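You operate a simulated robot arm through the tools that you are given. There is no shell and no other tool. Be economical: measure what you need, move in short steps, check, and stop when the job is done.

You are at the controls of a simulated robot arm. One attempt, no reset.

TASK
Turn the green plate to 3. Then take the red iron weight and put it on the black table top. Then turn the blue plate to 2. Then take the grey collar and leave it on the black metal plate. Then open the locker door. Keep to this order. Set down upright: red iron weight.

The check looks at the end state, three seconds after you hand in, the way a careful person would. Anything else that was tipped, shoved, dropped, spilled or broken makes it a failure.

THE ROBOT
A 6-joint arm with a two-finger parallel gripper on a trunk, on a base that drives. Base frame: it is fixed to the floor where the robot stands at the start and does not move with it; the origin is under the middle of the robot, x ahead of it, y to its left, z up. Units: cm, rad, N and s.
Its first joint turns from -2.897 to 2.897 rad. Places, roughly: black metal plate (9x10x2 cm) [30, 160, 90]; black table top [10, 150, 80]; blue plate [130, -20, 90]; green plate [90, -20, 90]; grey collar (5x5x3 cm) [120, -180, 70]; locker door [-420, -170, 60]; red iron weight (8x8x12 cm) [110, -40, 90]. Payload 3.43 kg.
Tool frame: the origin (TCP) lies between the finger pads and is the grasp point; the fingertips stand 3.4 cm ahead of it; z points along the fingers, y is the line along which they close. The gripper opens to 12.8 cm. The fingers are 2.4 cm wide and 1.2 cm thick; the gripper's body (4.8 by 13 cm) begins 9.6 cm behind the TCP.
Orientation is that of the tool frame in the base frame, as [roll, pitch, yaw] about the fixed x, y, z axes, in that order (R = Rz(yaw) Ry(pitch) Rx(roll)). With the fingers straight down and closing along the base's y, the tool's x points along the base's -x, its y along +y and its z along -z.

THE INTERFACE
- The arm moves only by the tool jog_arm. Its argument "targets" is a list of rows, each an object (a shift or turn left out is 0, a gripper value left out holds the last) with "translation": the shift along the base's x, y, z in cm, a list of three; "angular": the turn, a rotation vector about the base's x, y, z in rad, a list of three; "jaw": the opening, from 0 (shut) to 1 (fully open). In form: [{"translation": [dx, dy, dz], "angular": [wx, wy, wz], "jaw": jaw}, ...]. A call has 1 to 12 rows; each row is the pose to reach, as a shift and turn from the pose commanded when the call began. Each row takes 0.2 s and may step no farther than 5 cm and 0.15 rad from the row before; otherwise, or with a gripper value out of range, the whole call is refused. A pose out of reach is approached as far as the arm can. The call stops where the force on the tool passes 40 N (or 10 N more than at its start, if that is more) or the arm is blocked; 0.2 s more then pass. Each finger travels about 15.3 cm/s and halts on what it meets, pressing with about 30 N; the grip force reading is that of the motor and also rises with nothing between the fingers. The clock runs only during rows and for 0.2 s after the last one: add rows that repeat a pose to give the fingers time. It gives the time, the measured TCP pose, the force on the tool (base axes), the opening and the grip force at its end, in the units of the frame above (readings bear some noise), with the torque about the TCP (base axes, N m) and any sound that the robot's microphone picked up.
- Cameras (640 x 400 px; columns grow to the right, rows downward): "scene" is now at [17.36, 23.95, 122.62]; the picture's right is [0.19, -0.98, -0.00], its down [-0.30, -0.06, -0.95] and it looks along [0.94, 0.18, -0.30] (base axes); focal length 214 px, centre (320, 200). "wrist" rides on the gripper at [7.6, -1.1, -16] in the tool frame; the picture's right is [0.15, 0.99, 0.00], its down [-0.88, 0.13, -0.46] and it looks along [-0.45, 0.07, 0.89] (tool axes); focal length 234 px, centre (320, 200). There is no depth. A picture from a camera that has moved, and an enlarged one, comes with that camera's place and axes in the base frame and with its lens.
- snapshot(camera): a new picture of that camera. It takes no simulated time.
- steer(legs): drives the robot by 1 to 6 legs, each [ahead, left, turn to the left] in cm, cm and rad, along the robot's own axes; the way and the turn of a leg run together, so that a leg with both is an arc; at most 150 cm and 3.142 rad a leg. The arm and the cameras ride along, it lands a little off, and it stops where it bumps. It gives what a move gives.
- pan_tilt(pan, tilt): turns the head with the scene camera to pan (to the left, within 2.496 rad either way) and tilt (down, from -0.506 to 1.204), counted from straight ahead of the robot. It gives what a move gives.
- zoom(camera, box): a new picture of the part [left, top, right, bottom] of that camera's present view, enlarged. It takes no simulated time.
- hand_in(): hands the job in; it is judged then, once.

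Work in short steps. Places have to be worked out from the pictures, the camera data and where the tool is seen: move nearer, look again, correct. Check each grasp and each placing, and mend what went wrong. You have 165 turns and 112 pictures in all, those below and enlarged ones among them. Open the gripper and draw the arm clear of the work before you hand the job in, unless the task says otherwise; then end with one line.

The tools are called as a command line: name --argument value ..., lists and objects as JSON in quotes. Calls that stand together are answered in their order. jog_arm: Moves the arm, as the interface text tells. Its arguments: {"type":"object","properties":{"targets":{"type":"array","items":{"type":"object","properties":{"translation":{"type":"array","items":{"type":"number"}},"angular":{"type":"array","items":{"type":"number"}},"jaw":{"type":"number"}}}}},"required":["targets"]} The other tools are called the same way: steer (legs) drives the base; pan_tilt (pan, tilt) turns the head that bears the scene camera; snapshot (camera) takes a picture; zoom (camera, box) takes an enlarged picture of a part of a camera's view; hand_in () hands the job in.

At the start:

```text
clock: 0.0
tcp_pos: [78.7, -2.0, 113.46]
tool_rot: [-3.142, 0.0, -3.141]
ft_force: [0.5, 0.6, -0.3]
ft_torque: [-0.02, 0.0, 0.01]
finger_gap: 12.8
grasp_force: 0.1
robot x, y, heading: [0.12, -0.06, -0.0]
head pan, tilt: [0.192, 0.305]
```

scene: 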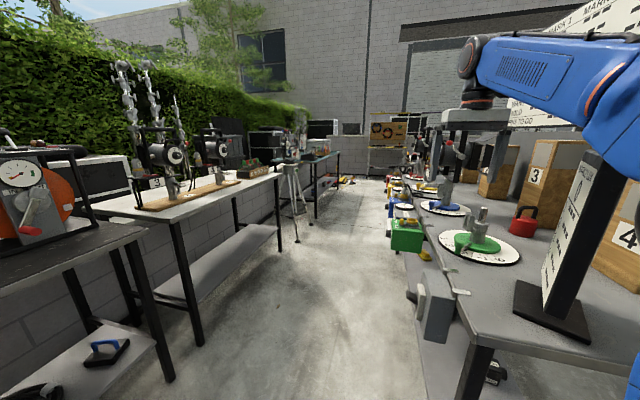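
wrist: 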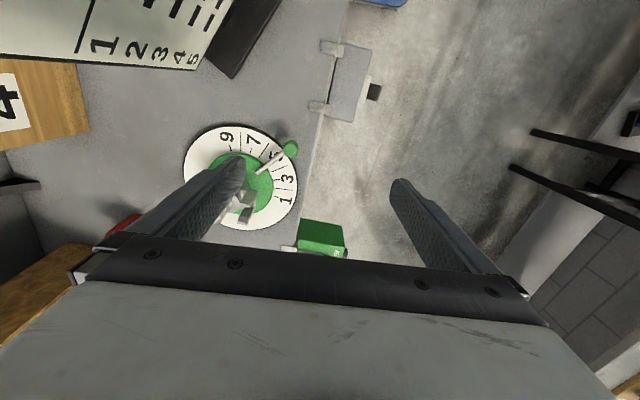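

I begin by looking closer at the green plate from both cameras.

zoom --camera "scene" --box '[380, 150, 560, 290]'

zoom --camera "wrist" --box '[160, 100, 360, 260]'

pan_tilt --pan -0.4 --tilt 0.4

snapshot --camera "scene"

```text
2.86 times, centred on (470, 220) of scene
camera zoom: at [17.36, 23.95, 122.62], right [0.19, -0.98, 0.0], down [-0.3, -0.06, -0.95], along [0.94, 0.18, -0.3], focal length 613 px, centre (-109, 143)
```

zoom: 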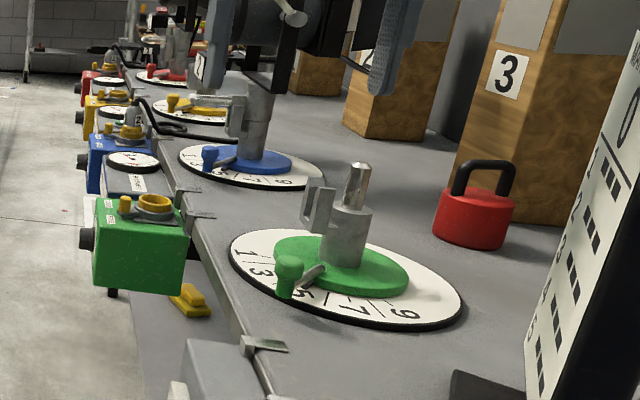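

```text
2.50 times, centred on (260, 180) of wrist
camera zoom: at [71.15, -3.24, 129.43], right [-0.15, 0.99, 0.0], down [0.88, 0.13, 0.46], along [0.45, 0.07, -0.89], focal length 585 px, centre (470, 250)
```

zoom: 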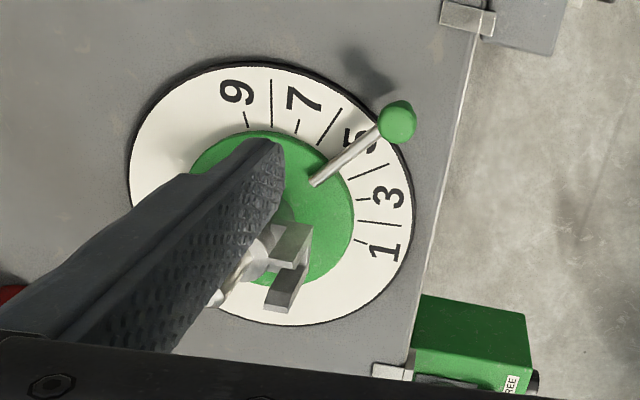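

```text
clock: 1.0
tcp_pos: [78.83, -2.1, 113.44]
tool_rot: [-3.141, -0.001, -3.141]
ft_force: [-0.1, 0.2, 0.9]
ft_torque: [-0.02, -0.03, 0.0]
finger_gap: 12.83
grasp_force: 0.1
robot x, y, heading: [0.17, 0.2, 0.002]
head pan, tilt: [-0.4, 0.4]
```

```text
107 pictures are left
camera scene: at [16.74, 18.57, 121.75], right [-0.39, -0.92, 0.0], down [-0.36, 0.15, -0.92], along [0.85, -0.36, -0.39], focal length 214 px, centre (320, 200)
```

scene: 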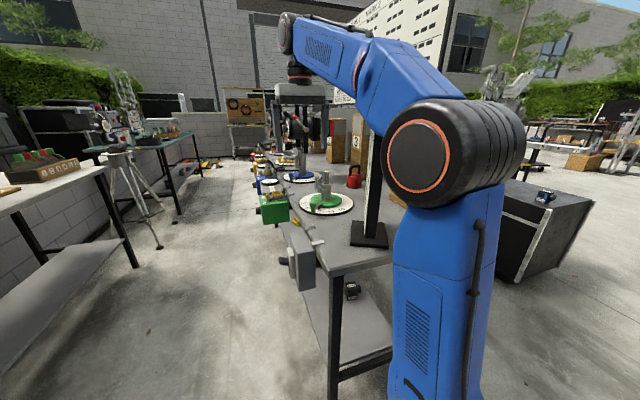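

The disc centre is near [90,-16,86], its knob near [82,-6,90]; a panel stands near [65,-20]. I'll retract the arm a bit and go into the aisle to work facing the bench from the side.

jog_arm --targets '[{"translation": [-5, 0, 1]}, {"translation": [-10, 0, 2]}, {"translation": [-15, 0, 3]}, {"translation": [-20, 0, 4]}, {"translation": [-25, 0, 4]}, {"translation": [-30, 0, 4]}]'

steer --legs '[[0, 50, 0], [90, 0, 0]]'

pan_tilt --pan -1.4 --tilt 0.5

snapshot --camera "scene"

```text
refused: row 1 steps farther than a row can; nothing moved
```

```text
clock: 8.4
tcp_pos: [171.27, 48.2, 113.48]
tool_rot: [-3.14, 0.001, -3.142]
ft_force: [0.7, -0.3, 1.4]
ft_torque: [-0.01, -0.01, -0.01]
finger_gap: 12.82
grasp_force: 0.0
robot x, y, heading: [92.84, 50.28, -0.002]
head pan, tilt: [-0.4, 0.4]
```

```text
clock: 9.7
tcp_pos: [171.19, 48.21, 113.5]
tool_rot: [-3.141, 0.001, 3.14]
ft_force: [-0.4, -0.5, -1.0]
ft_torque: [0.01, 0.02, 0.02]
finger_gap: 12.8
grasp_force: 0.0
robot x, y, heading: [92.55, 50.44, -0.002]
head pan, tilt: [-1.4, 0.499]
```

```text
106 pictures are left
camera scene: at [102.27, 63.46, 120.83], right [-0.99, -0.17, 0.0], down [-0.08, 0.47, -0.88], along [0.15, -0.87, -0.48], focal length 214 px, centre (320, 200)
```

scene: 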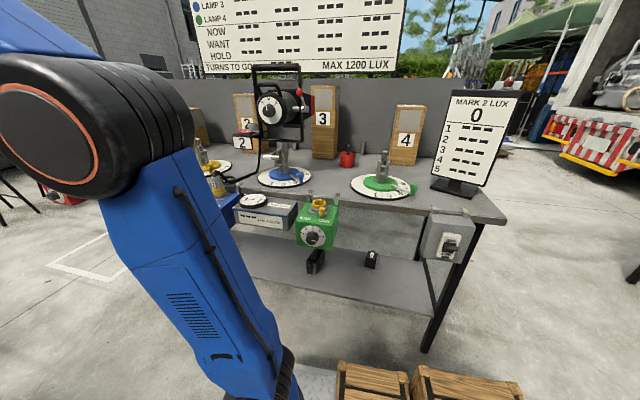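

Sign boards look informative; I zoom in on them and on the plates.

zoom --camera "scene" --box '[190, 0, 410, 80]'

zoom --camera "scene" --box '[200, 80, 420, 260]'

jog_arm --targets '[{"translation": [-4.8, 0, 1]}, {"translation": [-9.6, 0, 2]}, {"translation": [-14.4, 0, 3]}, {"translation": [-19, 0, 4]}, {"translation": [-23.5, 0, 4]}, {"translation": [-28, 0, 4]}]'

steer --legs '[[0, 0, -1.571]]'

pan_tilt --pan 0.2 --tilt 0.4

snapshot --camera "scene"

```text
2.91 times, centred on (300, 40) of scene
camera zoom: at [102.27, 63.46, 120.83], right [-0.99, -0.17, 0.0], down [-0.08, 0.47, -0.88], along [0.15, -0.87, -0.48], focal length 624 px, centre (378, 666)
```

zoom: 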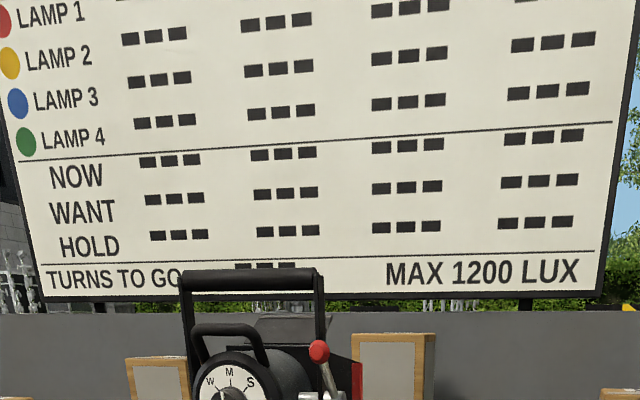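

```text
2.22 times, centred on (310, 170) of scene
camera zoom: at [102.27, 63.46, 120.83], right [-0.99, -0.17, 0.0], down [-0.08, 0.47, -0.88], along [0.15, -0.87, -0.48], focal length 477 px, centre (342, 267)
```

zoom: 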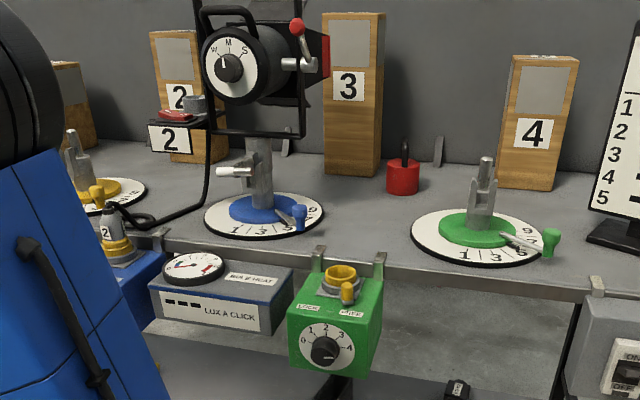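

```text
clock: 11.1
tcp_pos: [144.14, 48.38, 114.79]
tool_rot: [3.14, 0.006, 3.14]
ft_force: [0.8, 0.5, -0.6]
ft_torque: [-0.01, 0.1, -0.04]
finger_gap: 12.79
grasp_force: 0.1
out of reach, approached as far as the arm can: row 4, 5, 6
robot x, y, heading: [92.18, 50.41, 0.001]
head pan, tilt: [-1.4, 0.499]
```

```text
clock: 15.3
tcp_pos: [90.5, -1.28, 114.84]
tool_rot: [3.141, 0.007, 1.567]
ft_force: [0.4, 0.3, 0.6]
ft_torque: [0.04, 0.0, 0.02]
finger_gap: 12.81
grasp_force: 0.0
robot x, y, heading: [92.63, 50.38, -1.579]
head pan, tilt: [-1.4, 0.499]
```

```text
clock: 17.0
tcp_pos: [90.32, -1.35, 114.86]
tool_rot: [3.141, 0.009, 1.566]
ft_force: [0.6, -0.6, -0.1]
ft_torque: [0.04, -0.01, -0.02]
finger_gap: 12.8
grasp_force: 0.0
robot x, y, heading: [92.48, 50.41, -1.574]
head pan, tilt: [0.201, 0.4]
```

```text
103 pictures are left
camera scene: at [116.46, 33.23, 121.75], right [-0.98, -0.19, 0.0], down [-0.08, 0.38, -0.92], along [0.18, -0.9, -0.39], focal length 214 px, centre (320, 200)
```

scene: 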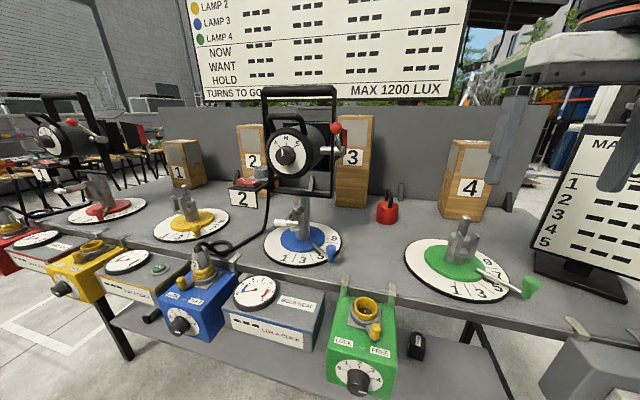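

Zooming in on the green and blue boxes with their LOCK/FREE levers and the plates.

zoom --camera "scene" --box '[320, 210, 560, 390]'

zoom --camera "scene" --box '[150, 210, 350, 350]'

snapshot --camera "wrist"

```text
2.22 times, centred on (440, 300) of scene
camera zoom: at [116.46, 33.23, 121.75], right [-0.98, -0.19, 0.0], down [-0.08, 0.38, -0.92], along [0.18, -0.9, -0.39], focal length 477 px, centre (53, -22)
```

zoom: 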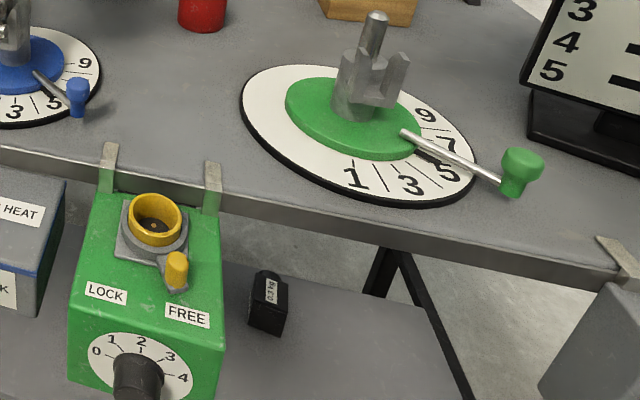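

```text
2.86 times, centred on (250, 280) of scene
camera zoom: at [116.46, 33.23, 121.75], right [-0.98, -0.19, 0.0], down [-0.08, 0.38, -0.92], along [0.18, -0.9, -0.39], focal length 613 px, centre (520, -29)
```

zoom: 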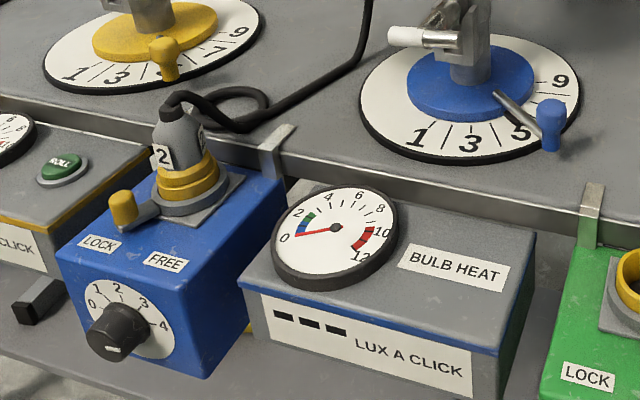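

```text
100 pictures are left
camera wrist: at [89.23, 6.34, 130.76], right [0.99, 0.14, 0.0], down [0.13, -0.88, 0.46], along [0.07, -0.46, -0.89], focal length 234 px, centre (320, 200)
```

wrist: 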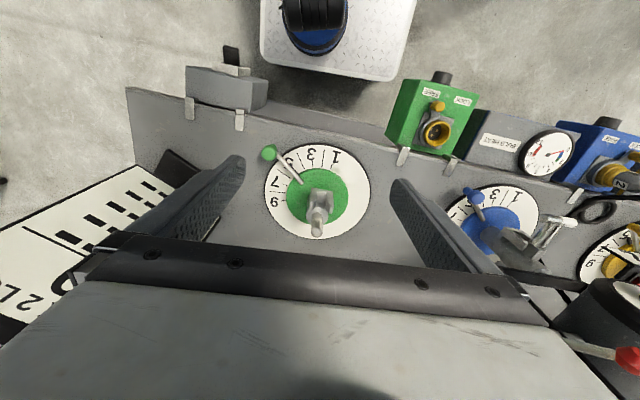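

Good overhead view. I zoom on the green dial for angles.

zoom --camera "wrist" --box '[240, 130, 400, 250]'

```text
3.33 times, centred on (320, 190) of wrist
camera zoom: at [89.23, 6.34, 130.76], right [0.99, 0.14, 0.0], down [0.13, -0.88, 0.46], along [0.07, -0.46, -0.89], focal length 781 px, centre (320, 233)
```

zoom: 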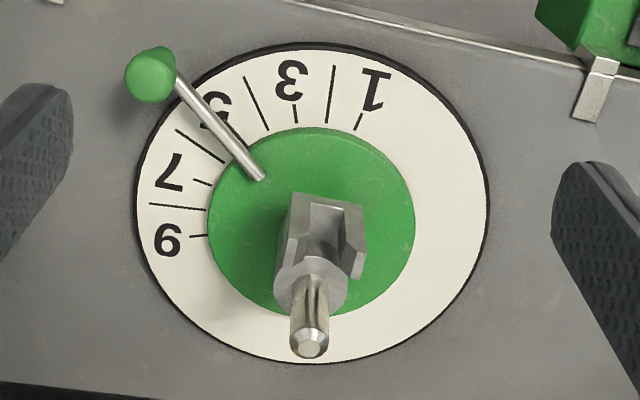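

Lever sits at 5 (angle ≈137°), 3 lies at ≈103° about centre [91.7,-15.9]; knob ≈[82,-6.7]. I move above the knob with the fingers closing tangentially, jaw half open.

jog_arm --targets '[{"translation": [-1.4, -0.9, -2], "angular": [0, 0, 0.137], "jaw": 0.5}, {"translation": [-2.8, -1.8, -4], "angular": [0, 0, 0.273]}, {"translation": [-4.2, -2.7, -6], "angular": [0, 0, 0.41]}, {"translation": [-5.6, -3.6, -8], "angular": [0, 0, 0.547]}, {"translation": [-7, -4.5, -9], "angular": [0, 0, 0.683]}, {"translation": [-8.4, -5.4, -10], "angular": [0, 0, 0.82]}, {"translation": [-8.4, -5.4, -14], "angular": [0, 0, 0.82]}]'

snapshot --camera "wrist"

zoom --camera "scene" --box '[380, 180, 580, 320]'

```text
clock: 18.6
tcp_pos: [81.98, -6.74, 100.8]
tool_rot: [3.14, 0.009, 2.387]
ft_force: [-0.4, 0.1, 0.6]
ft_torque: [-0.01, 0.04, -0.02]
finger_gap: 6.38
grasp_force: 0.0
robot x, y, heading: [92.29, 50.66, -1.574]
head pan, tilt: [0.201, 0.4]
```

```text
98 pictures are left
camera wrist: at [75.45, -2.26, 116.71], right [0.57, 0.82, 0.0], down [0.73, -0.51, 0.46], along [0.38, -0.26, -0.89], focal length 234 px, centre (320, 200)
```

wrist: 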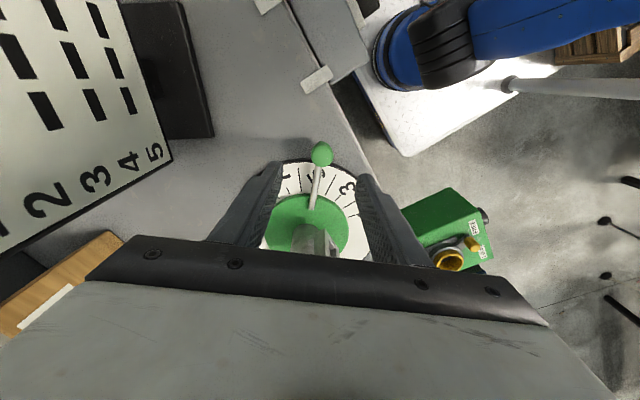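

```text
2.86 times, centred on (480, 250) of scene
camera zoom: at [116.46, 33.23, 121.75], right [-0.98, -0.19, 0.0], down [-0.08, 0.38, -0.92], along [0.18, -0.9, -0.39], focal length 613 px, centre (-137, 57)
```

zoom: 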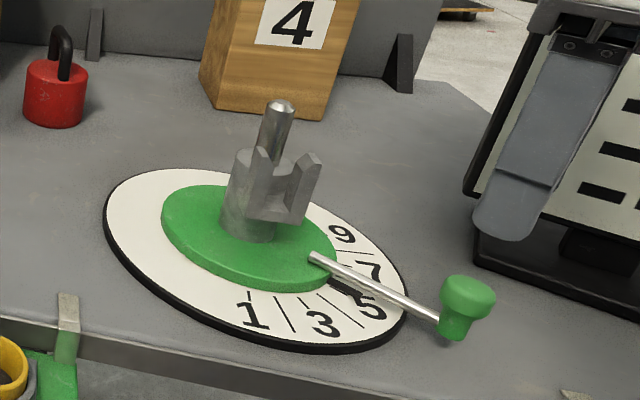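

Knob at ≈[81.8,-6.3], z 87–92. I descend to TCP z≈90.5 and close.

jog_arm --targets '[{"translation": [-0.2, 0.4, -4]}, {"translation": [-0.2, 0.4, -8]}, {"translation": [-0.2, 0.4, -10.3]}, {"translation": [-0.2, 0.4, -10.3], "jaw": 0.2}, {"translation": [-0.2, 0.4, -10.3], "jaw": 0.1}, {"translation": [-0.2, 0.4, -10.3], "jaw": 0.1}]'

zoom --camera "scene" --box '[380, 180, 580, 320]'

```text
clock: 20.0
tcp_pos: [81.8, -6.17, 90.62]
tool_rot: [3.141, 0.009, 2.385]
ft_force: [0.8, 5.4, -5.8]
ft_torque: [-1.18, -0.39, 0.31]
finger_gap: 2.47
grasp_force: 45.5
robot x, y, heading: [92.75, 50.16, -1.575]
head pan, tilt: [0.201, 0.4]
```

```text
2.86 times, centred on (480, 250) of scene
camera zoom: at [116.47, 33.24, 121.75], right [-0.98, -0.19, 0.0], down [-0.08, 0.38, -0.92], along [0.18, -0.9, -0.39], focal length 613 px, centre (-137, 57)
```

zoom: 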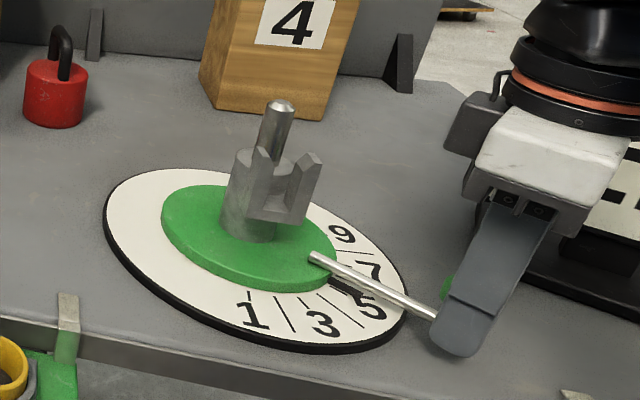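

Grip holds. I turn the knob along the arc by 0.3 rad, turning the tool with it.

jog_arm --targets '[{"translation": [0.49, 0.48, 0], "angular": [0, 0, -0.05]}, {"translation": [0.99, 0.94, 0], "angular": [0, 0, -0.1]}, {"translation": [1.53, 1.37, 0], "angular": [0, 0, -0.15]}, {"translation": [2.1, 1.78, 0], "angular": [0, 0, -0.2]}, {"translation": [2.68, 2.16, 0], "angular": [0, 0, -0.25]}, {"translation": [3.27, 2.5, 0], "angular": [0, 0, -0.3]}]'

zoom --camera "scene" --box '[380, 180, 580, 320]'

```text
clock: 21.4
tcp_pos: [85.06, -3.7, 90.61]
tool_rot: [3.139, 0.008, 2.084]
ft_force: [-7.0, 11.3, 3.7]
ft_torque: [0.39, 0.74, 0.61]
finger_gap: 2.51
grasp_force: 44.7
robot x, y, heading: [92.41, 50.45, -1.579]
head pan, tilt: [0.201, 0.4]
```

```text
2.86 times, centred on (480, 250) of scene
camera zoom: at [116.44, 33.27, 121.76], right [-0.98, -0.19, 0.0], down [-0.08, 0.38, -0.92], along [0.18, -0.9, -0.39], focal length 613 px, centre (-137, 57)
```

zoom: 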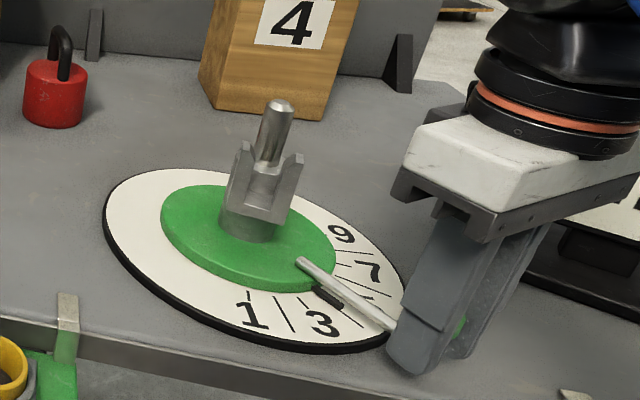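

The plate turns and the scale stays fixed. I continue to about 103.5°.

jog_arm --targets '[{"translation": [0.62, 0.32, 0], "angular": [0, 0, -0.05]}, {"translation": [1.24, 0.6, 0], "angular": [0, 0, -0.1]}, {"translation": [1.89, 0.86, 0], "angular": [0, 0, -0.15]}, {"translation": [2.55, 1.08, 0], "angular": [0, 0, -0.2]}, {"translation": [3.2, 1.27, 0], "angular": [0, 0, -0.25]}, {"translation": [3.43, 1.32, 0], "angular": [0, 0, -0.267]}]'

snapshot --camera "wrist"

zoom --camera "scene" --box '[400, 210, 540, 310]'

```text
clock: 22.8
tcp_pos: [88.45, -2.42, 90.52]
tool_rot: [3.139, 0.009, 1.819]
ft_force: [-8.9, 25.5, -12.4]
ft_torque: [-0.43, 0.39, 0.31]
finger_gap: 2.53
grasp_force: 45.1
robot x, y, heading: [92.6, 50.6, -1.574]
head pan, tilt: [0.201, 0.4]
```

```text
94 pictures are left
camera wrist: at [85.42, 4.73, 106.47], right [0.92, 0.38, 0.0], down [0.34, -0.82, 0.46], along [0.18, -0.43, -0.89], focal length 234 px, centre (320, 200)
```

wrist: 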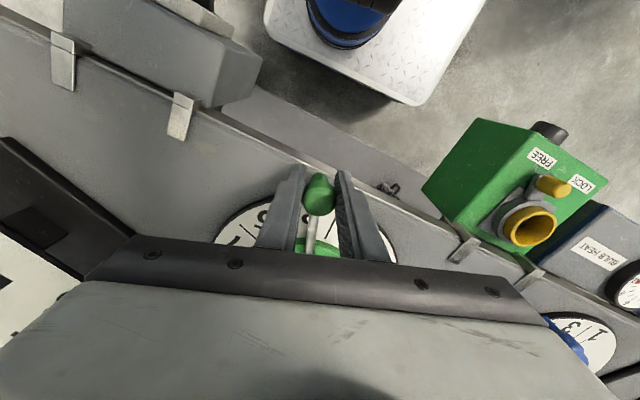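

```text
4.00 times, centred on (470, 260) of scene
camera zoom: at [116.43, 33.29, 121.76], right [-0.98, -0.19, 0.0], down [-0.08, 0.38, -0.92], along [0.18, -0.9, -0.39], focal length 858 px, centre (-280, -40)
```

zoom: 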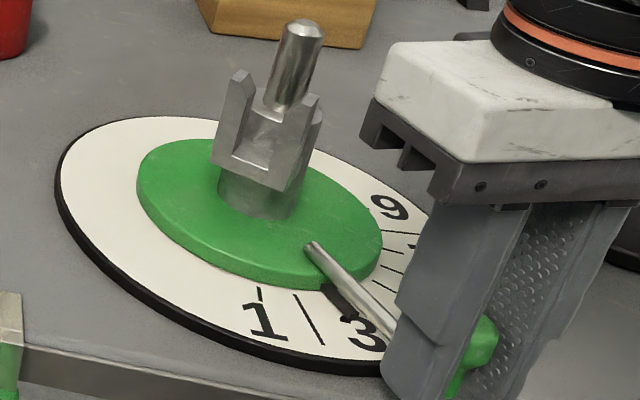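

Radial force 25 N, so the arc was a bit too wide. I release, lift and check the pointer from above.

jog_arm --targets '[{"jaw": 0.35}, {"jaw": 0.5}, {"jaw": 0.5}, {"translation": [0, 0, 4.5]}, {"translation": [0, 0, 9]}, {"translation": [0, 0, 13.5]}, {"translation": [0, 1, 18]}, {"translation": [0, 2, 22], "jaw": 1}]'

zoom --camera "wrist" --box '[220, 100, 420, 250]'

```text
clock: 24.6
tcp_pos: [88.42, -0.44, 112.66]
tool_rot: [3.14, 0.01, 1.819]
ft_force: [-0.4, 0.5, -0.5]
ft_torque: [-0.01, 0.0, -0.02]
finger_gap: 12.8
grasp_force: 0.1
robot x, y, heading: [92.51, 50.27, -1.574]
head pan, tilt: [0.201, 0.4]
```

```text
2.67 times, centred on (320, 175) of wrist
camera zoom: at [85.34, 6.75, 128.6], right [0.92, 0.38, 0.0], down [0.34, -0.82, 0.46], along [0.18, -0.43, -0.89], focal length 624 px, centre (320, 267)
```

zoom: 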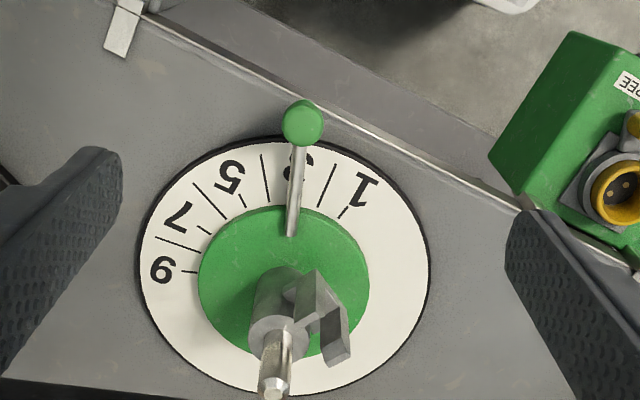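

Lever appears centred on 3. I check the black pointer from the scene camera.

zoom --camera "scene" --box '[400, 210, 540, 310]'

zoom --camera "wrist" --box '[280, 130, 340, 170]'

```text
4.00 times, centred on (470, 260) of scene
camera zoom: at [116.46, 33.23, 121.75], right [-0.98, -0.19, 0.0], down [-0.08, 0.38, -0.92], along [0.18, -0.9, -0.39], focal length 858 px, centre (-280, -40)
```

zoom: 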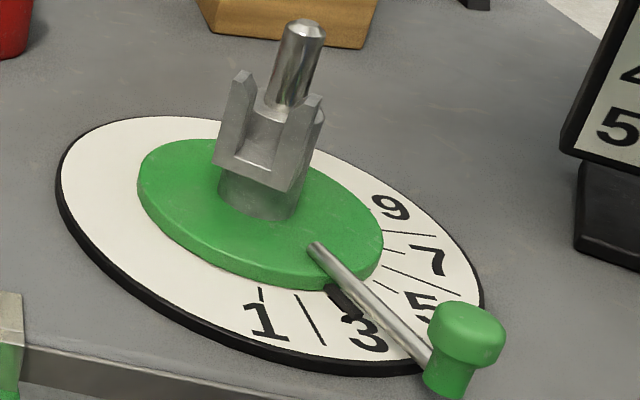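

```text
10.00 times, centred on (310, 150) of wrist
camera zoom: at [85.34, 6.75, 128.6], right [0.92, 0.38, 0.0], down [0.34, -0.82, 0.46], along [0.18, -0.43, -0.89], focal length 2342 px, centre (420, 700)
```

zoom: 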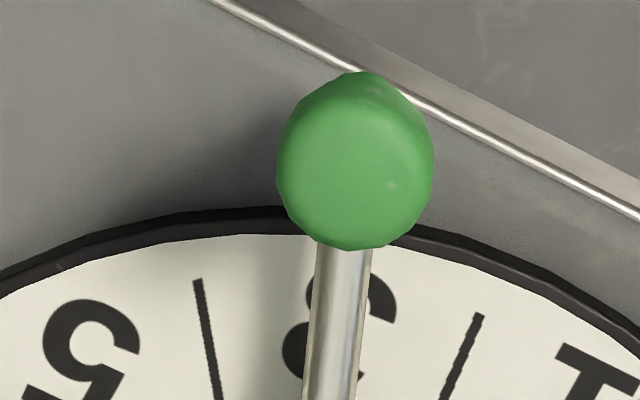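

Green plate is set on 3. Next the red weight, near [106,-38]: I drive a little closer and look.

steer --legs '[[8, 14, 0]]'

jog_arm --targets '[{"translation": [1, -4, 1], "angular": [0, 0, -0.1]}, {"translation": [2, -8, 1], "angular": [0, 0, -0.2]}, {"translation": [3, -12, 1], "angular": [0, 0, -0.25]}, {"translation": [3, -16, 1], "angular": [0, 0, -0.25]}]'

pan_tilt --pan 0.0 --tilt 0.4

snapshot --camera "wrist"

snapshot --camera "scene"

```text
clock: 26.0
tcp_pos: [102.67, -8.49, 112.69]
tool_rot: [3.139, 0.007, 1.821]
ft_force: [0.1, 0.4, 0.3]
ft_torque: [0.01, 0.0, -0.01]
finger_gap: 12.79
grasp_force: 0.0
robot x, y, heading: [106.7, 42.44, -1.575]
head pan, tilt: [0.201, 0.4]
```

```text
clock: 27.0
tcp_pos: [105.69, -24.57, 113.59]
tool_rot: [3.14, 0.011, 1.571]
ft_force: [-1.0, 0.3, 0.4]
ft_torque: [-0.1, -0.02, -0.01]
finger_gap: 12.8
grasp_force: 0.0
robot x, y, heading: [106.7, 41.91, -1.572]
head pan, tilt: [0.201, 0.4]
```

```text
clock: 27.7
tcp_pos: [105.82, -24.43, 113.48]
tool_rot: [3.14, 0.008, 1.572]
ft_force: [0.3, 1.8, 0.0]
ft_torque: [0.02, 0.01, -0.01]
finger_gap: 12.78
grasp_force: 0.1
robot x, y, heading: [106.52, 42.6, -1.571]
head pan, tilt: [0.0, 0.4]
```

```text
89 pictures are left
camera wrist: at [104.54, -16.85, 129.39], right [0.99, 0.15, 0.0], down [0.13, -0.88, 0.46], along [0.07, -0.46, -0.89], focal length 234 px, centre (320, 200)
```

wrist: 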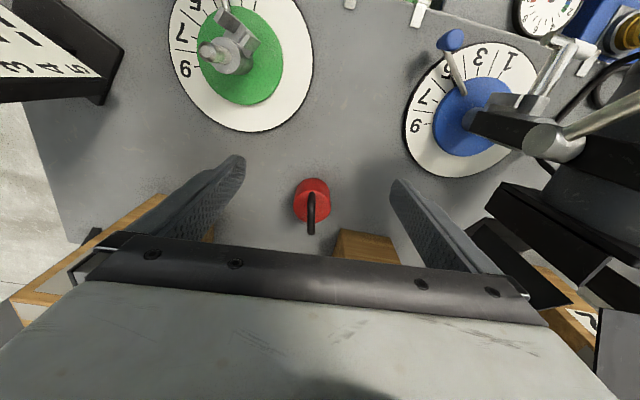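

```text
88 pictures are left
camera scene: at [128.83, 24.99, 121.75], right [-1.0, 0.0, 0.0], down [0.0, 0.39, -0.92], along [0.0, -0.92, -0.39], focal length 214 px, centre (320, 200)
```

scene: 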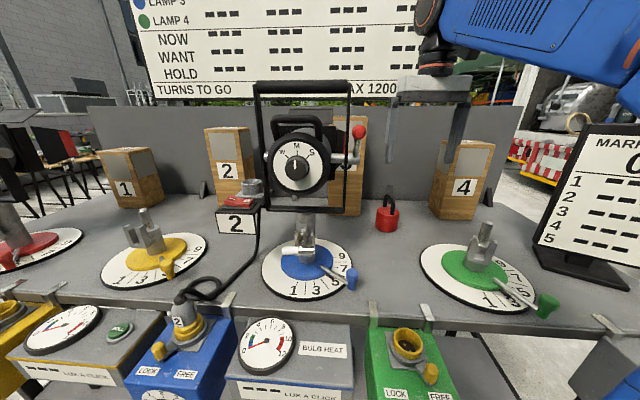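

The handle bar runs along y and my fingers close along x – good. I zoom to locate it.

zoom --camera "wrist" --box '[270, 160, 360, 250]'

zoom --camera "scene" --box '[340, 170, 440, 240]'

```text
4.44 times, centred on (315, 205) of wrist
camera zoom: at [104.54, -16.85, 129.39], right [0.99, 0.15, 0.0], down [0.13, -0.88, 0.46], along [0.07, -0.46, -0.89], focal length 1041 px, centre (342, 178)
```

zoom: 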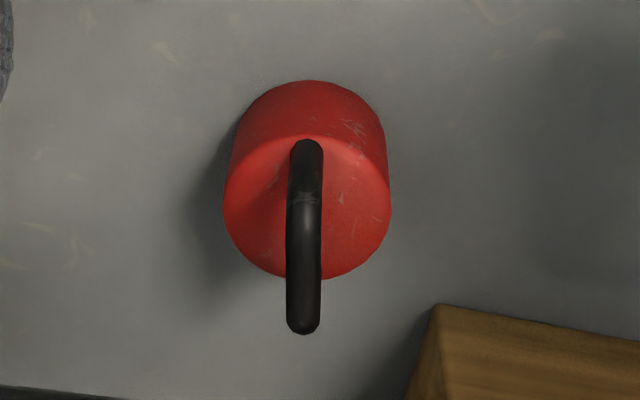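

```text
5.71 times, centred on (390, 205) of scene
camera zoom: at [128.83, 24.99, 121.75], right [-1.0, 0.0, 0.0], down [0.0, 0.39, -0.92], along [0.0, -0.92, -0.39], focal length 1226 px, centre (-80, 171)
```

zoom: 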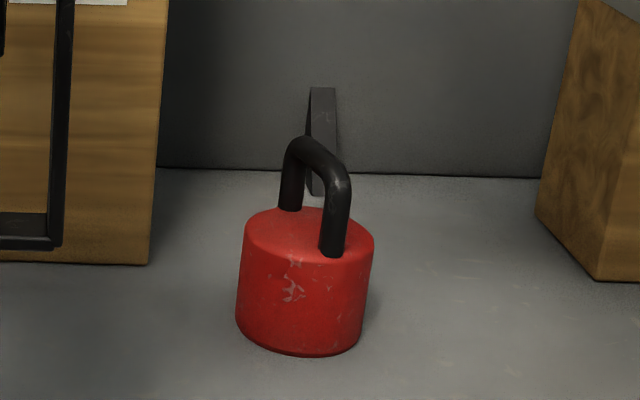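

Handle bar centre ≈[106.4,-37.9,96.2]. I move above it with a half-open jaw and descend partway.

jog_arm --targets '[{"translation": [0.2, -4.5, 0], "jaw": 0.5}, {"translation": [0.4, -9, 0]}, {"translation": [0.6, -13.4, 0]}, {"translation": [0.6, -13.4, -4]}, {"translation": [0.6, -13.4, -8]}, {"translation": [0.6, -13.4, -11]}]'

snapshot --camera "wrist"

zoom --camera "scene" --box '[320, 100, 480, 240]'

```text
clock: 29.1
tcp_pos: [106.2, -37.96, 102.48]
tool_rot: [3.139, 0.008, 1.57]
ft_force: [0.3, 0.8, -0.2]
ft_torque: [0.02, 0.01, -0.01]
finger_gap: 6.41
grasp_force: 0.0
robot x, y, heading: [106.62, 42.02, -1.573]
head pan, tilt: [0.0, 0.4]
```

```text
85 pictures are left
camera wrist: at [105.04, -30.28, 118.32], right [0.99, 0.15, 0.0], down [0.13, -0.88, 0.46], along [0.07, -0.46, -0.89], focal length 234 px, centre (320, 200)
```

wrist: 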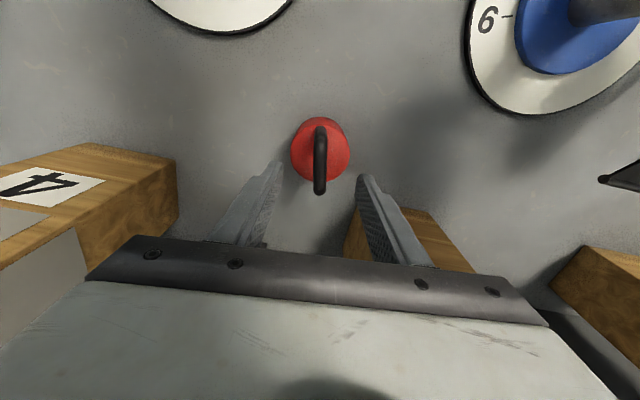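

```text
2.86 times, centred on (400, 170) of scene
camera zoom: at [128.83, 24.99, 121.75], right [-1.0, 0.0, 0.0], down [0.0, 0.39, -0.92], along [0.0, -0.92, -0.39], focal length 613 px, centre (91, 286)
```

zoom: 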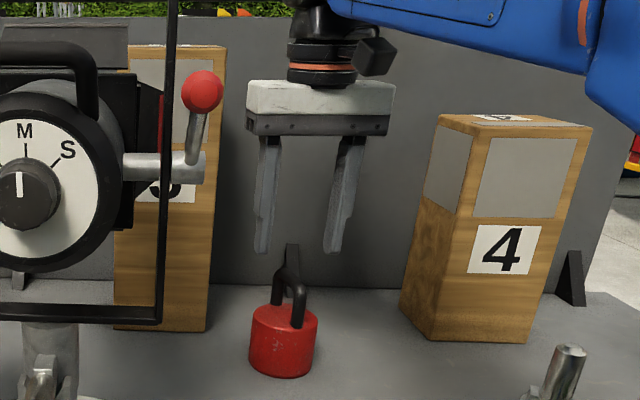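

Aligned. Descend and close on the bar.

jog_arm --targets '[{"translation": [0, 0, -4]}, {"translation": [0, 0, -6.3]}, {"translation": [0, 0, -6.3], "jaw": 0.2}, {"translation": [0, 0, -6.3], "jaw": 0}, {"translation": [0, 0, -6.3], "jaw": 0}]'

zoom --camera "scene" --box '[320, 100, 480, 240]'

```text
clock: 30.3
tcp_pos: [106.29, -37.93, 96.34]
tool_rot: [3.139, 0.009, 1.571]
ft_force: [-0.6, -0.6, -0.2]
ft_torque: [-0.43, -0.01, 0.08]
finger_gap: 1.38
grasp_force: 30.3
robot x, y, heading: [106.61, 42.37, -1.573]
head pan, tilt: [0.0, 0.4]
```

```text
2.86 times, centred on (400, 170) of scene
camera zoom: at [128.83, 24.99, 121.75], right [-1.0, 0.0, 0.0], down [0.0, 0.39, -0.92], along [0.0, -0.92, -0.39], focal length 613 px, centre (91, 286)
```

zoom: 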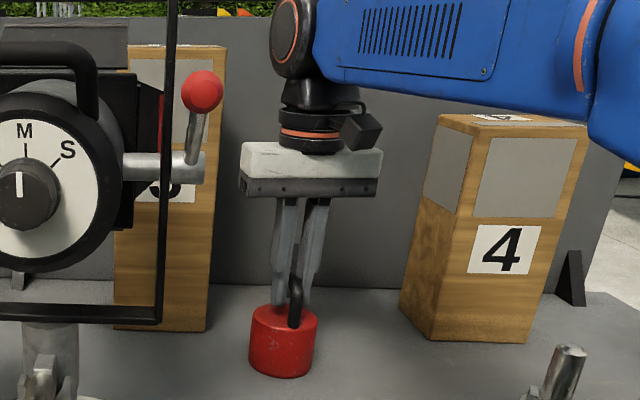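

Gripped with gap 1.38. I lift gently and read the load.

jog_arm --targets '[{"translation": [0, 0, 1]}, {"translation": [0, 0, 3]}, {"translation": [0, 0, 6]}, {"translation": [0, 0, 9]}, {"translation": [0, 0, 12]}, {"translation": [0, 2, 15]}]'

snapshot --camera "scene"

```text
clock: 31.7
tcp_pos: [106.15, -35.99, 111.32]
tool_rot: [3.14, 0.007, 1.571]
ft_force: [1.2, -1.0, -15.6]
ft_torque: [0.13, -0.01, -0.01]
finger_gap: 1.37
grasp_force: 30.3
robot x, y, heading: [106.37, 42.07, -1.573]
head pan, tilt: [0.0, 0.4]
```

```text
82 pictures are left
camera scene: at [128.83, 24.91, 121.73], right [-1.0, 0.0, 0.0], down [0.0, 0.39, -0.92], along [0.0, -0.92, -0.39], focal length 214 px, centre (320, 200)
```

scene: 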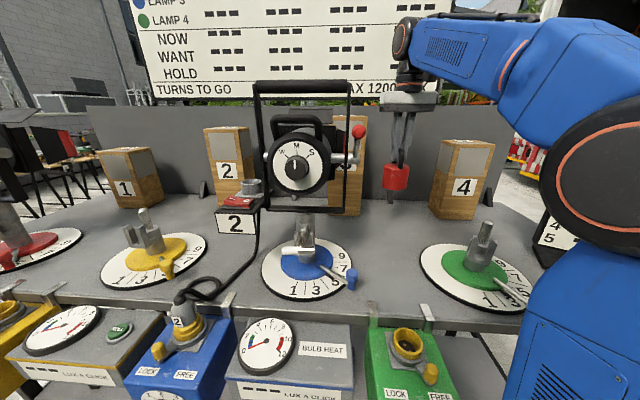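

Weight held (~1.6 kg). I retract the arm with it over the free gap, and look at the black table side.

jog_arm --targets '[{"translation": [0, 3, 3]}, {"translation": [0, 7.5, 4]}, {"translation": [0, 12, 4]}, {"translation": [0, 16.5, 4]}, {"translation": [0, 21, 4]}, {"translation": [0, 25.5, 4]}]'

pan_tilt --pan -2.3 --tilt 0.5

snapshot --camera "scene"

pan_tilt --pan 2.4 --tilt 0.5

snapshot --camera "scene"

```text
clock: 33.1
tcp_pos: [106.24, -10.54, 115.04]
tool_rot: [3.14, 0.008, 1.57]
ft_force: [1.0, -0.8, -16.1]
ft_torque: [0.12, 0.03, 0.0]
finger_gap: 1.35
grasp_force: 29.4
robot x, y, heading: [107.12, 42.19, -1.572]
head pan, tilt: [0.0, 0.4]
```

```text
clock: 35.3
tcp_pos: [106.2, -10.61, 114.93]
tool_rot: [3.139, 0.009, 1.571]
ft_force: [0.5, -0.4, -14.6]
ft_torque: [0.09, -0.01, -0.01]
finger_gap: 1.37
grasp_force: 29.8
robot x, y, heading: [106.84, 42.21, -1.569]
head pan, tilt: [-2.3, 0.499]
```

```text
81 pictures are left
camera scene: at [122.08, 40.3, 120.83], right [0.67, 0.74, 0.0], down [0.36, -0.32, -0.88], along [-0.65, 0.59, -0.48], focal length 214 px, centre (320, 200)
```

scene: 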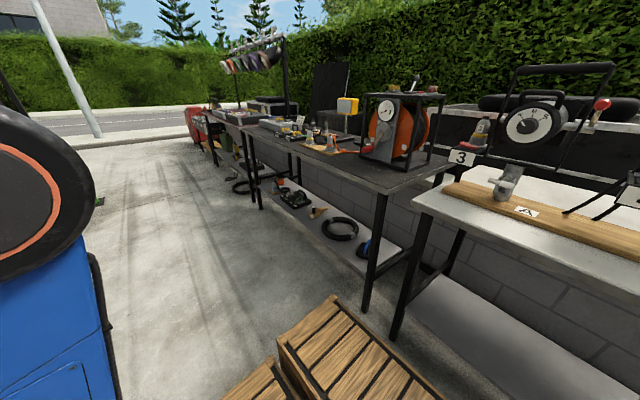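

```text
clock: 39.0
tcp_pos: [106.28, -10.5, 115.21]
tool_rot: [3.139, 0.01, 1.573]
ft_force: [-0.2, 0.0, -15.2]
ft_torque: [0.08, -0.01, 0.01]
finger_gap: 1.33
grasp_force: 30.4
robot x, y, heading: [106.66, 42.19, -1.568]
head pan, tilt: [2.4, 0.499]
```

```text
80 pictures are left
camera scene: at [135.02, 40.92, 120.83], right [0.74, -0.68, 0.0], down [-0.32, -0.35, -0.88], along [0.59, 0.65, -0.48], focal length 214 px, centre (320, 200)
```

scene: 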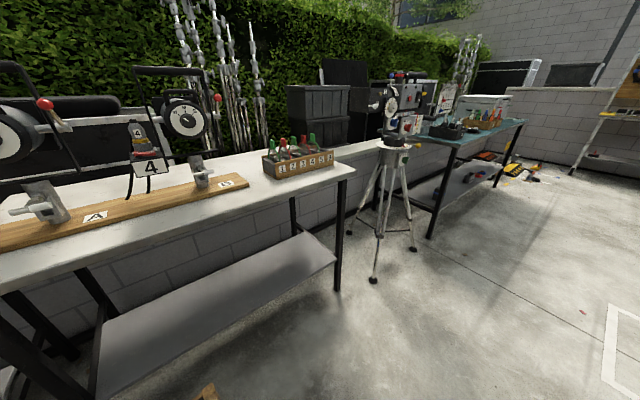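

The crates ride on my base's rear. I back off slightly, turn right to face -x, and drive along the aisle to the black table.

steer --legs '[[-7, 0, 0], [0, 0, -1.571], [80, 0, 0]]'

pan_tilt --pan -1.3 --tilt 0.4

snapshot --camera "scene"

```text
clock: 47.8
tcp_pos: [-27.98, 47.92, 115.17]
tool_rot: [3.138, 0.008, 0.02]
ft_force: [0.0, 0.4, -14.8]
ft_torque: [0.02, -0.08, 0.0]
finger_gap: 1.36
grasp_force: 29.7
robot x, y, heading: [24.54, 48.37, -3.125]
head pan, tilt: [2.4, 0.499]
```

```text
clock: 50.9
tcp_pos: [-27.87, 47.9, 115.12]
tool_rot: [3.14, 0.009, 0.02]
ft_force: [0.4, 0.0, -14.4]
ft_torque: [-0.01, -0.08, -0.02]
finger_gap: 1.36
grasp_force: 30.2
robot x, y, heading: [24.63, 48.76, -3.124]
head pan, tilt: [-1.3, 0.4]
```

```text
79 pictures are left
camera scene: at [14.65, 35.34, 121.75], right [0.96, 0.28, 0.0], down [0.11, -0.37, -0.92], along [-0.26, 0.88, -0.39], focal length 214 px, centre (320, 200)
```

scene: 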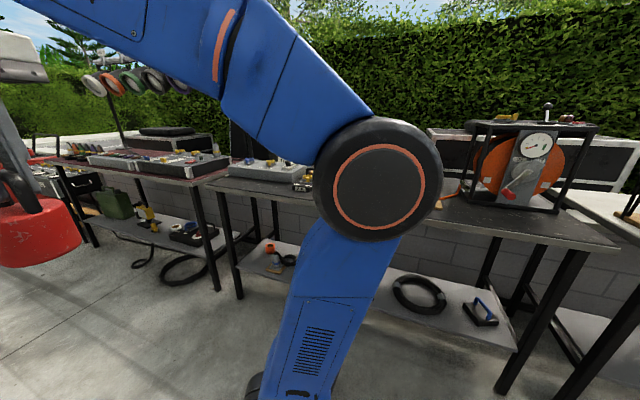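

Turn right to face the black table and look.

steer --legs '[[0, 0, -1.588]]'

pan_tilt --pan 0.1 --tilt 0.5

snapshot --camera "scene"

snapshot --camera "wrist"

```text
clock: 55.1
tcp_pos: [24.13, 100.97, 115.09]
tool_rot: [3.139, 0.009, -1.548]
ft_force: [-0.2, -0.1, -14.7]
ft_torque: [-0.11, 0.03, -0.03]
finger_gap: 1.36
grasp_force: 30.0
robot x, y, heading: [25.15, 48.3, 1.594]
head pan, tilt: [-1.3, 0.4]
```

```text
clock: 56.6
tcp_pos: [24.09, 101.06, 115.1]
tool_rot: [3.14, 0.009, -1.549]
ft_force: [-0.1, -0.8, -14.2]
ft_torque: [-0.11, 0.0, -0.03]
finger_gap: 1.39
grasp_force: 30.2
robot x, y, heading: [24.48, 48.85, 1.594]
head pan, tilt: [0.099, 0.499]
```

```text
78 pictures are left
camera scene: at [1.71, 65.2, 120.83], right [0.99, 0.12, 0.0], down [0.06, -0.48, -0.88], along [-0.1, 0.87, -0.48], focal length 214 px, centre (320, 200)
```

scene: 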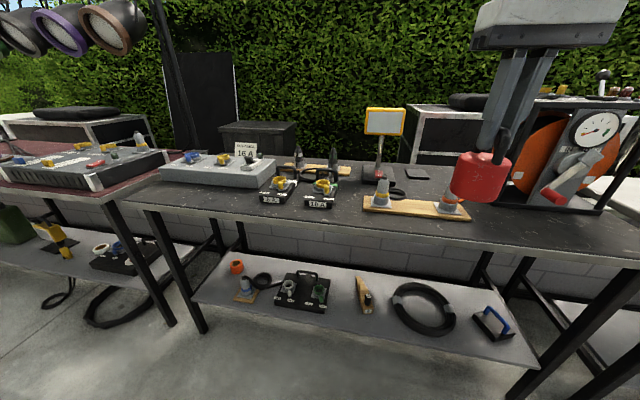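

```text
77 pictures are left
camera wrist: at [25.33, 93.32, 131.0], right [-0.99, -0.17, 0.0], down [-0.15, 0.87, 0.46], along [-0.08, 0.46, -0.89], focal length 234 px, centre (320, 200)
```

wrist: 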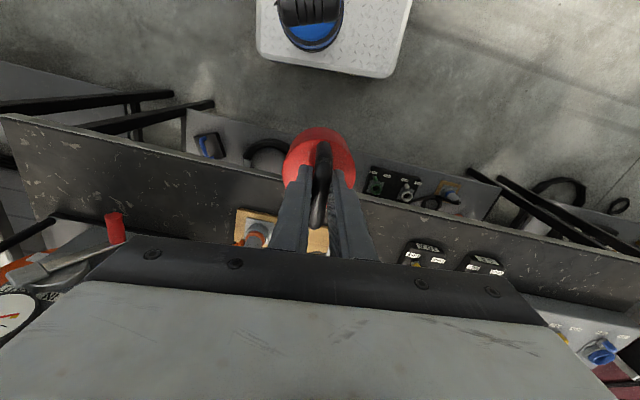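

The thin dark slab at (418,173) is likely the black metal plate. Zooming on the right-hand part of the table.

zoom --camera "scene" --box '[340, 130, 520, 240]'

zoom --camera "scene" --box '[140, 120, 360, 240]'

```text
3.56 times, centred on (430, 185) of scene
camera zoom: at [1.71, 65.2, 120.83], right [0.99, 0.12, 0.0], down [0.06, -0.48, -0.88], along [-0.1, 0.87, -0.48], focal length 763 px, centre (-71, 253)
```

zoom: 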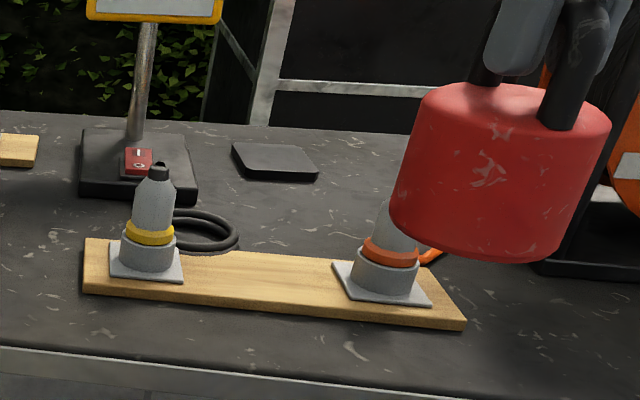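

```text
2.91 times, centred on (250, 180) of scene
camera zoom: at [1.71, 65.2, 120.83], right [0.99, 0.12, 0.0], down [0.06, -0.48, -0.88], along [-0.1, 0.87, -0.48], focal length 624 px, centre (524, 258)
```

zoom: 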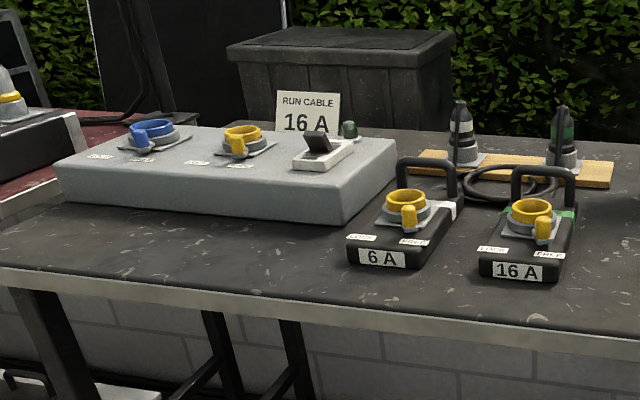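

Black plate ≈[34,160]. A clear strip on the table front lies near [-40,128]. I drive left there with the weight.

steer --legs '[[0, 64, -0.023], [14, 0, 0]]'

pan_tilt --pan -0.1 --tilt 0.6

snapshot --camera "scene"

snapshot --camera "wrist"

```text
clock: 61.1
tcp_pos: [-38.24, 114.57, 115.21]
tool_rot: [3.138, 0.009, -1.579]
ft_force: [0.0, -0.3, -14.1]
ft_torque: [-0.11, -0.01, 0.0]
finger_gap: 1.37
grasp_force: 29.8
robot x, y, heading: [-39.4, 62.11, 1.556]
head pan, tilt: [0.099, 0.499]
```

```text
clock: 61.8
tcp_pos: [-38.39, 114.63, 115.12]
tool_rot: [3.139, 0.009, -1.579]
ft_force: [-0.3, 0.0, -14.6]
ft_torque: [-0.09, -0.02, -0.02]
finger_gap: 1.36
grasp_force: 29.2
robot x, y, heading: [-39.3, 61.9, 1.559]
head pan, tilt: [-0.099, 0.6]
```

```text
74 pictures are left
camera scene: at [-59.95, 79.19, 119.92], right [0.99, -0.11, 0.0], down [-0.06, -0.56, -0.83], along [0.09, 0.82, -0.56], focal length 214 px, centre (320, 200)
```

scene: 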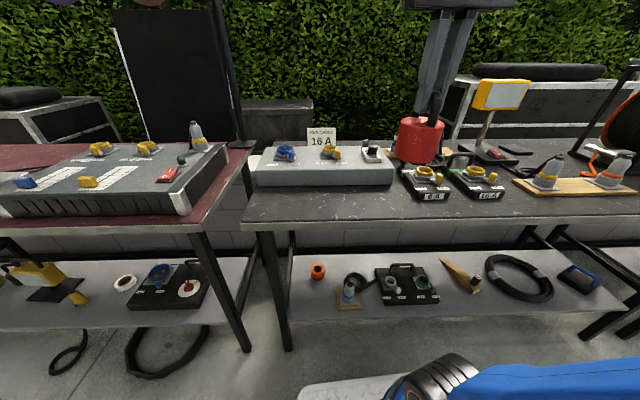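

```text
73 pictures are left
camera wrist: at [-37.22, 106.83, 130.99], right [-0.99, -0.14, 0.0], down [-0.12, 0.88, 0.46], along [-0.06, 0.46, -0.89], focal length 234 px, centre (320, 200)
```

wrist: 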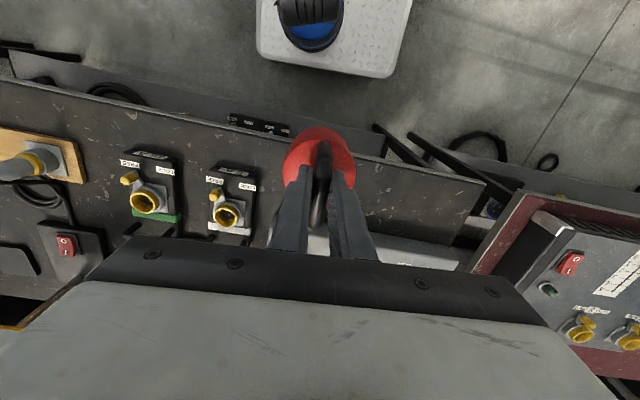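

Table surface computes to z≈85 with front edge y≈120; grey box starts at y≈135, the 6A box at x≈-28. I place at [-42,127.5], first lowering to just above.

jog_arm --targets '[{"translation": [-1.2, 4.5, 0]}, {"translation": [-2.5, 9, 0]}, {"translation": [-3.7, 12.9, -1]}, {"translation": [-3.7, 12.9, -5]}, {"translation": [-3.7, 12.9, -9]}, {"translation": [-3.7, 12.9, -13]}, {"translation": [-3.7, 12.9, -15.5]}]'

snapshot --camera "scene"

snapshot --camera "wrist"

```text
clock: 63.4
tcp_pos: [-41.77, 127.39, 99.6]
tool_rot: [3.14, 0.008, -1.58]
ft_force: [0.4, -1.0, -14.4]
ft_torque: [-0.06, -0.02, 0.01]
finger_gap: 1.4
grasp_force: 30.4
robot x, y, heading: [-39.24, 61.69, 1.563]
head pan, tilt: [-0.099, 0.6]
```

```text
72 pictures are left
camera scene: at [-59.95, 79.2, 119.92], right [0.99, -0.11, 0.0], down [-0.06, -0.56, -0.82], along [0.09, 0.82, -0.57], focal length 214 px, centre (320, 200)
```

scene: 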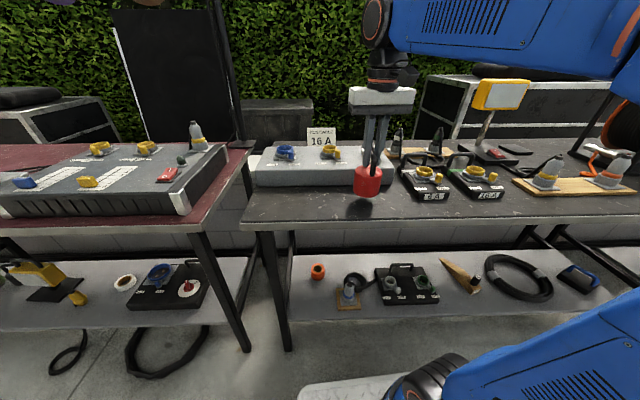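

```text
71 pictures are left
camera wrist: at [-40.76, 119.58, 115.45], right [-0.99, -0.14, 0.0], down [-0.12, 0.88, 0.46], along [-0.06, 0.46, -0.89], focal length 234 px, centre (320, 200)
```

wrist: 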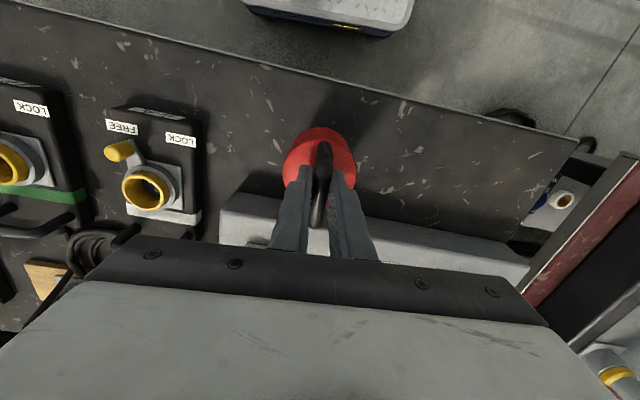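

I shift 0.8 cm toward the edge for clearance from the grey box and lower slowly until contact.

jog_arm --targets '[{"translation": [0, -0.8, 0]}, {"translation": [0, -0.8, -1.2]}, {"translation": [0, -0.8, -2.2]}, {"translation": [0, -0.8, -2.7]}, {"translation": [0, -0.8, -3.1]}]'

```text
clock: 64.6
tcp_pos: [-42.04, 126.77, 96.58]
tool_rot: [3.14, 0.01, -1.579]
ft_force: [0.3, -0.7, -14.3]
ft_torque: [-0.09, -0.01, 0.02]
finger_gap: 1.36
grasp_force: 30.3
robot x, y, heading: [-38.8, 62.18, 1.562]
head pan, tilt: [-0.099, 0.6]
```

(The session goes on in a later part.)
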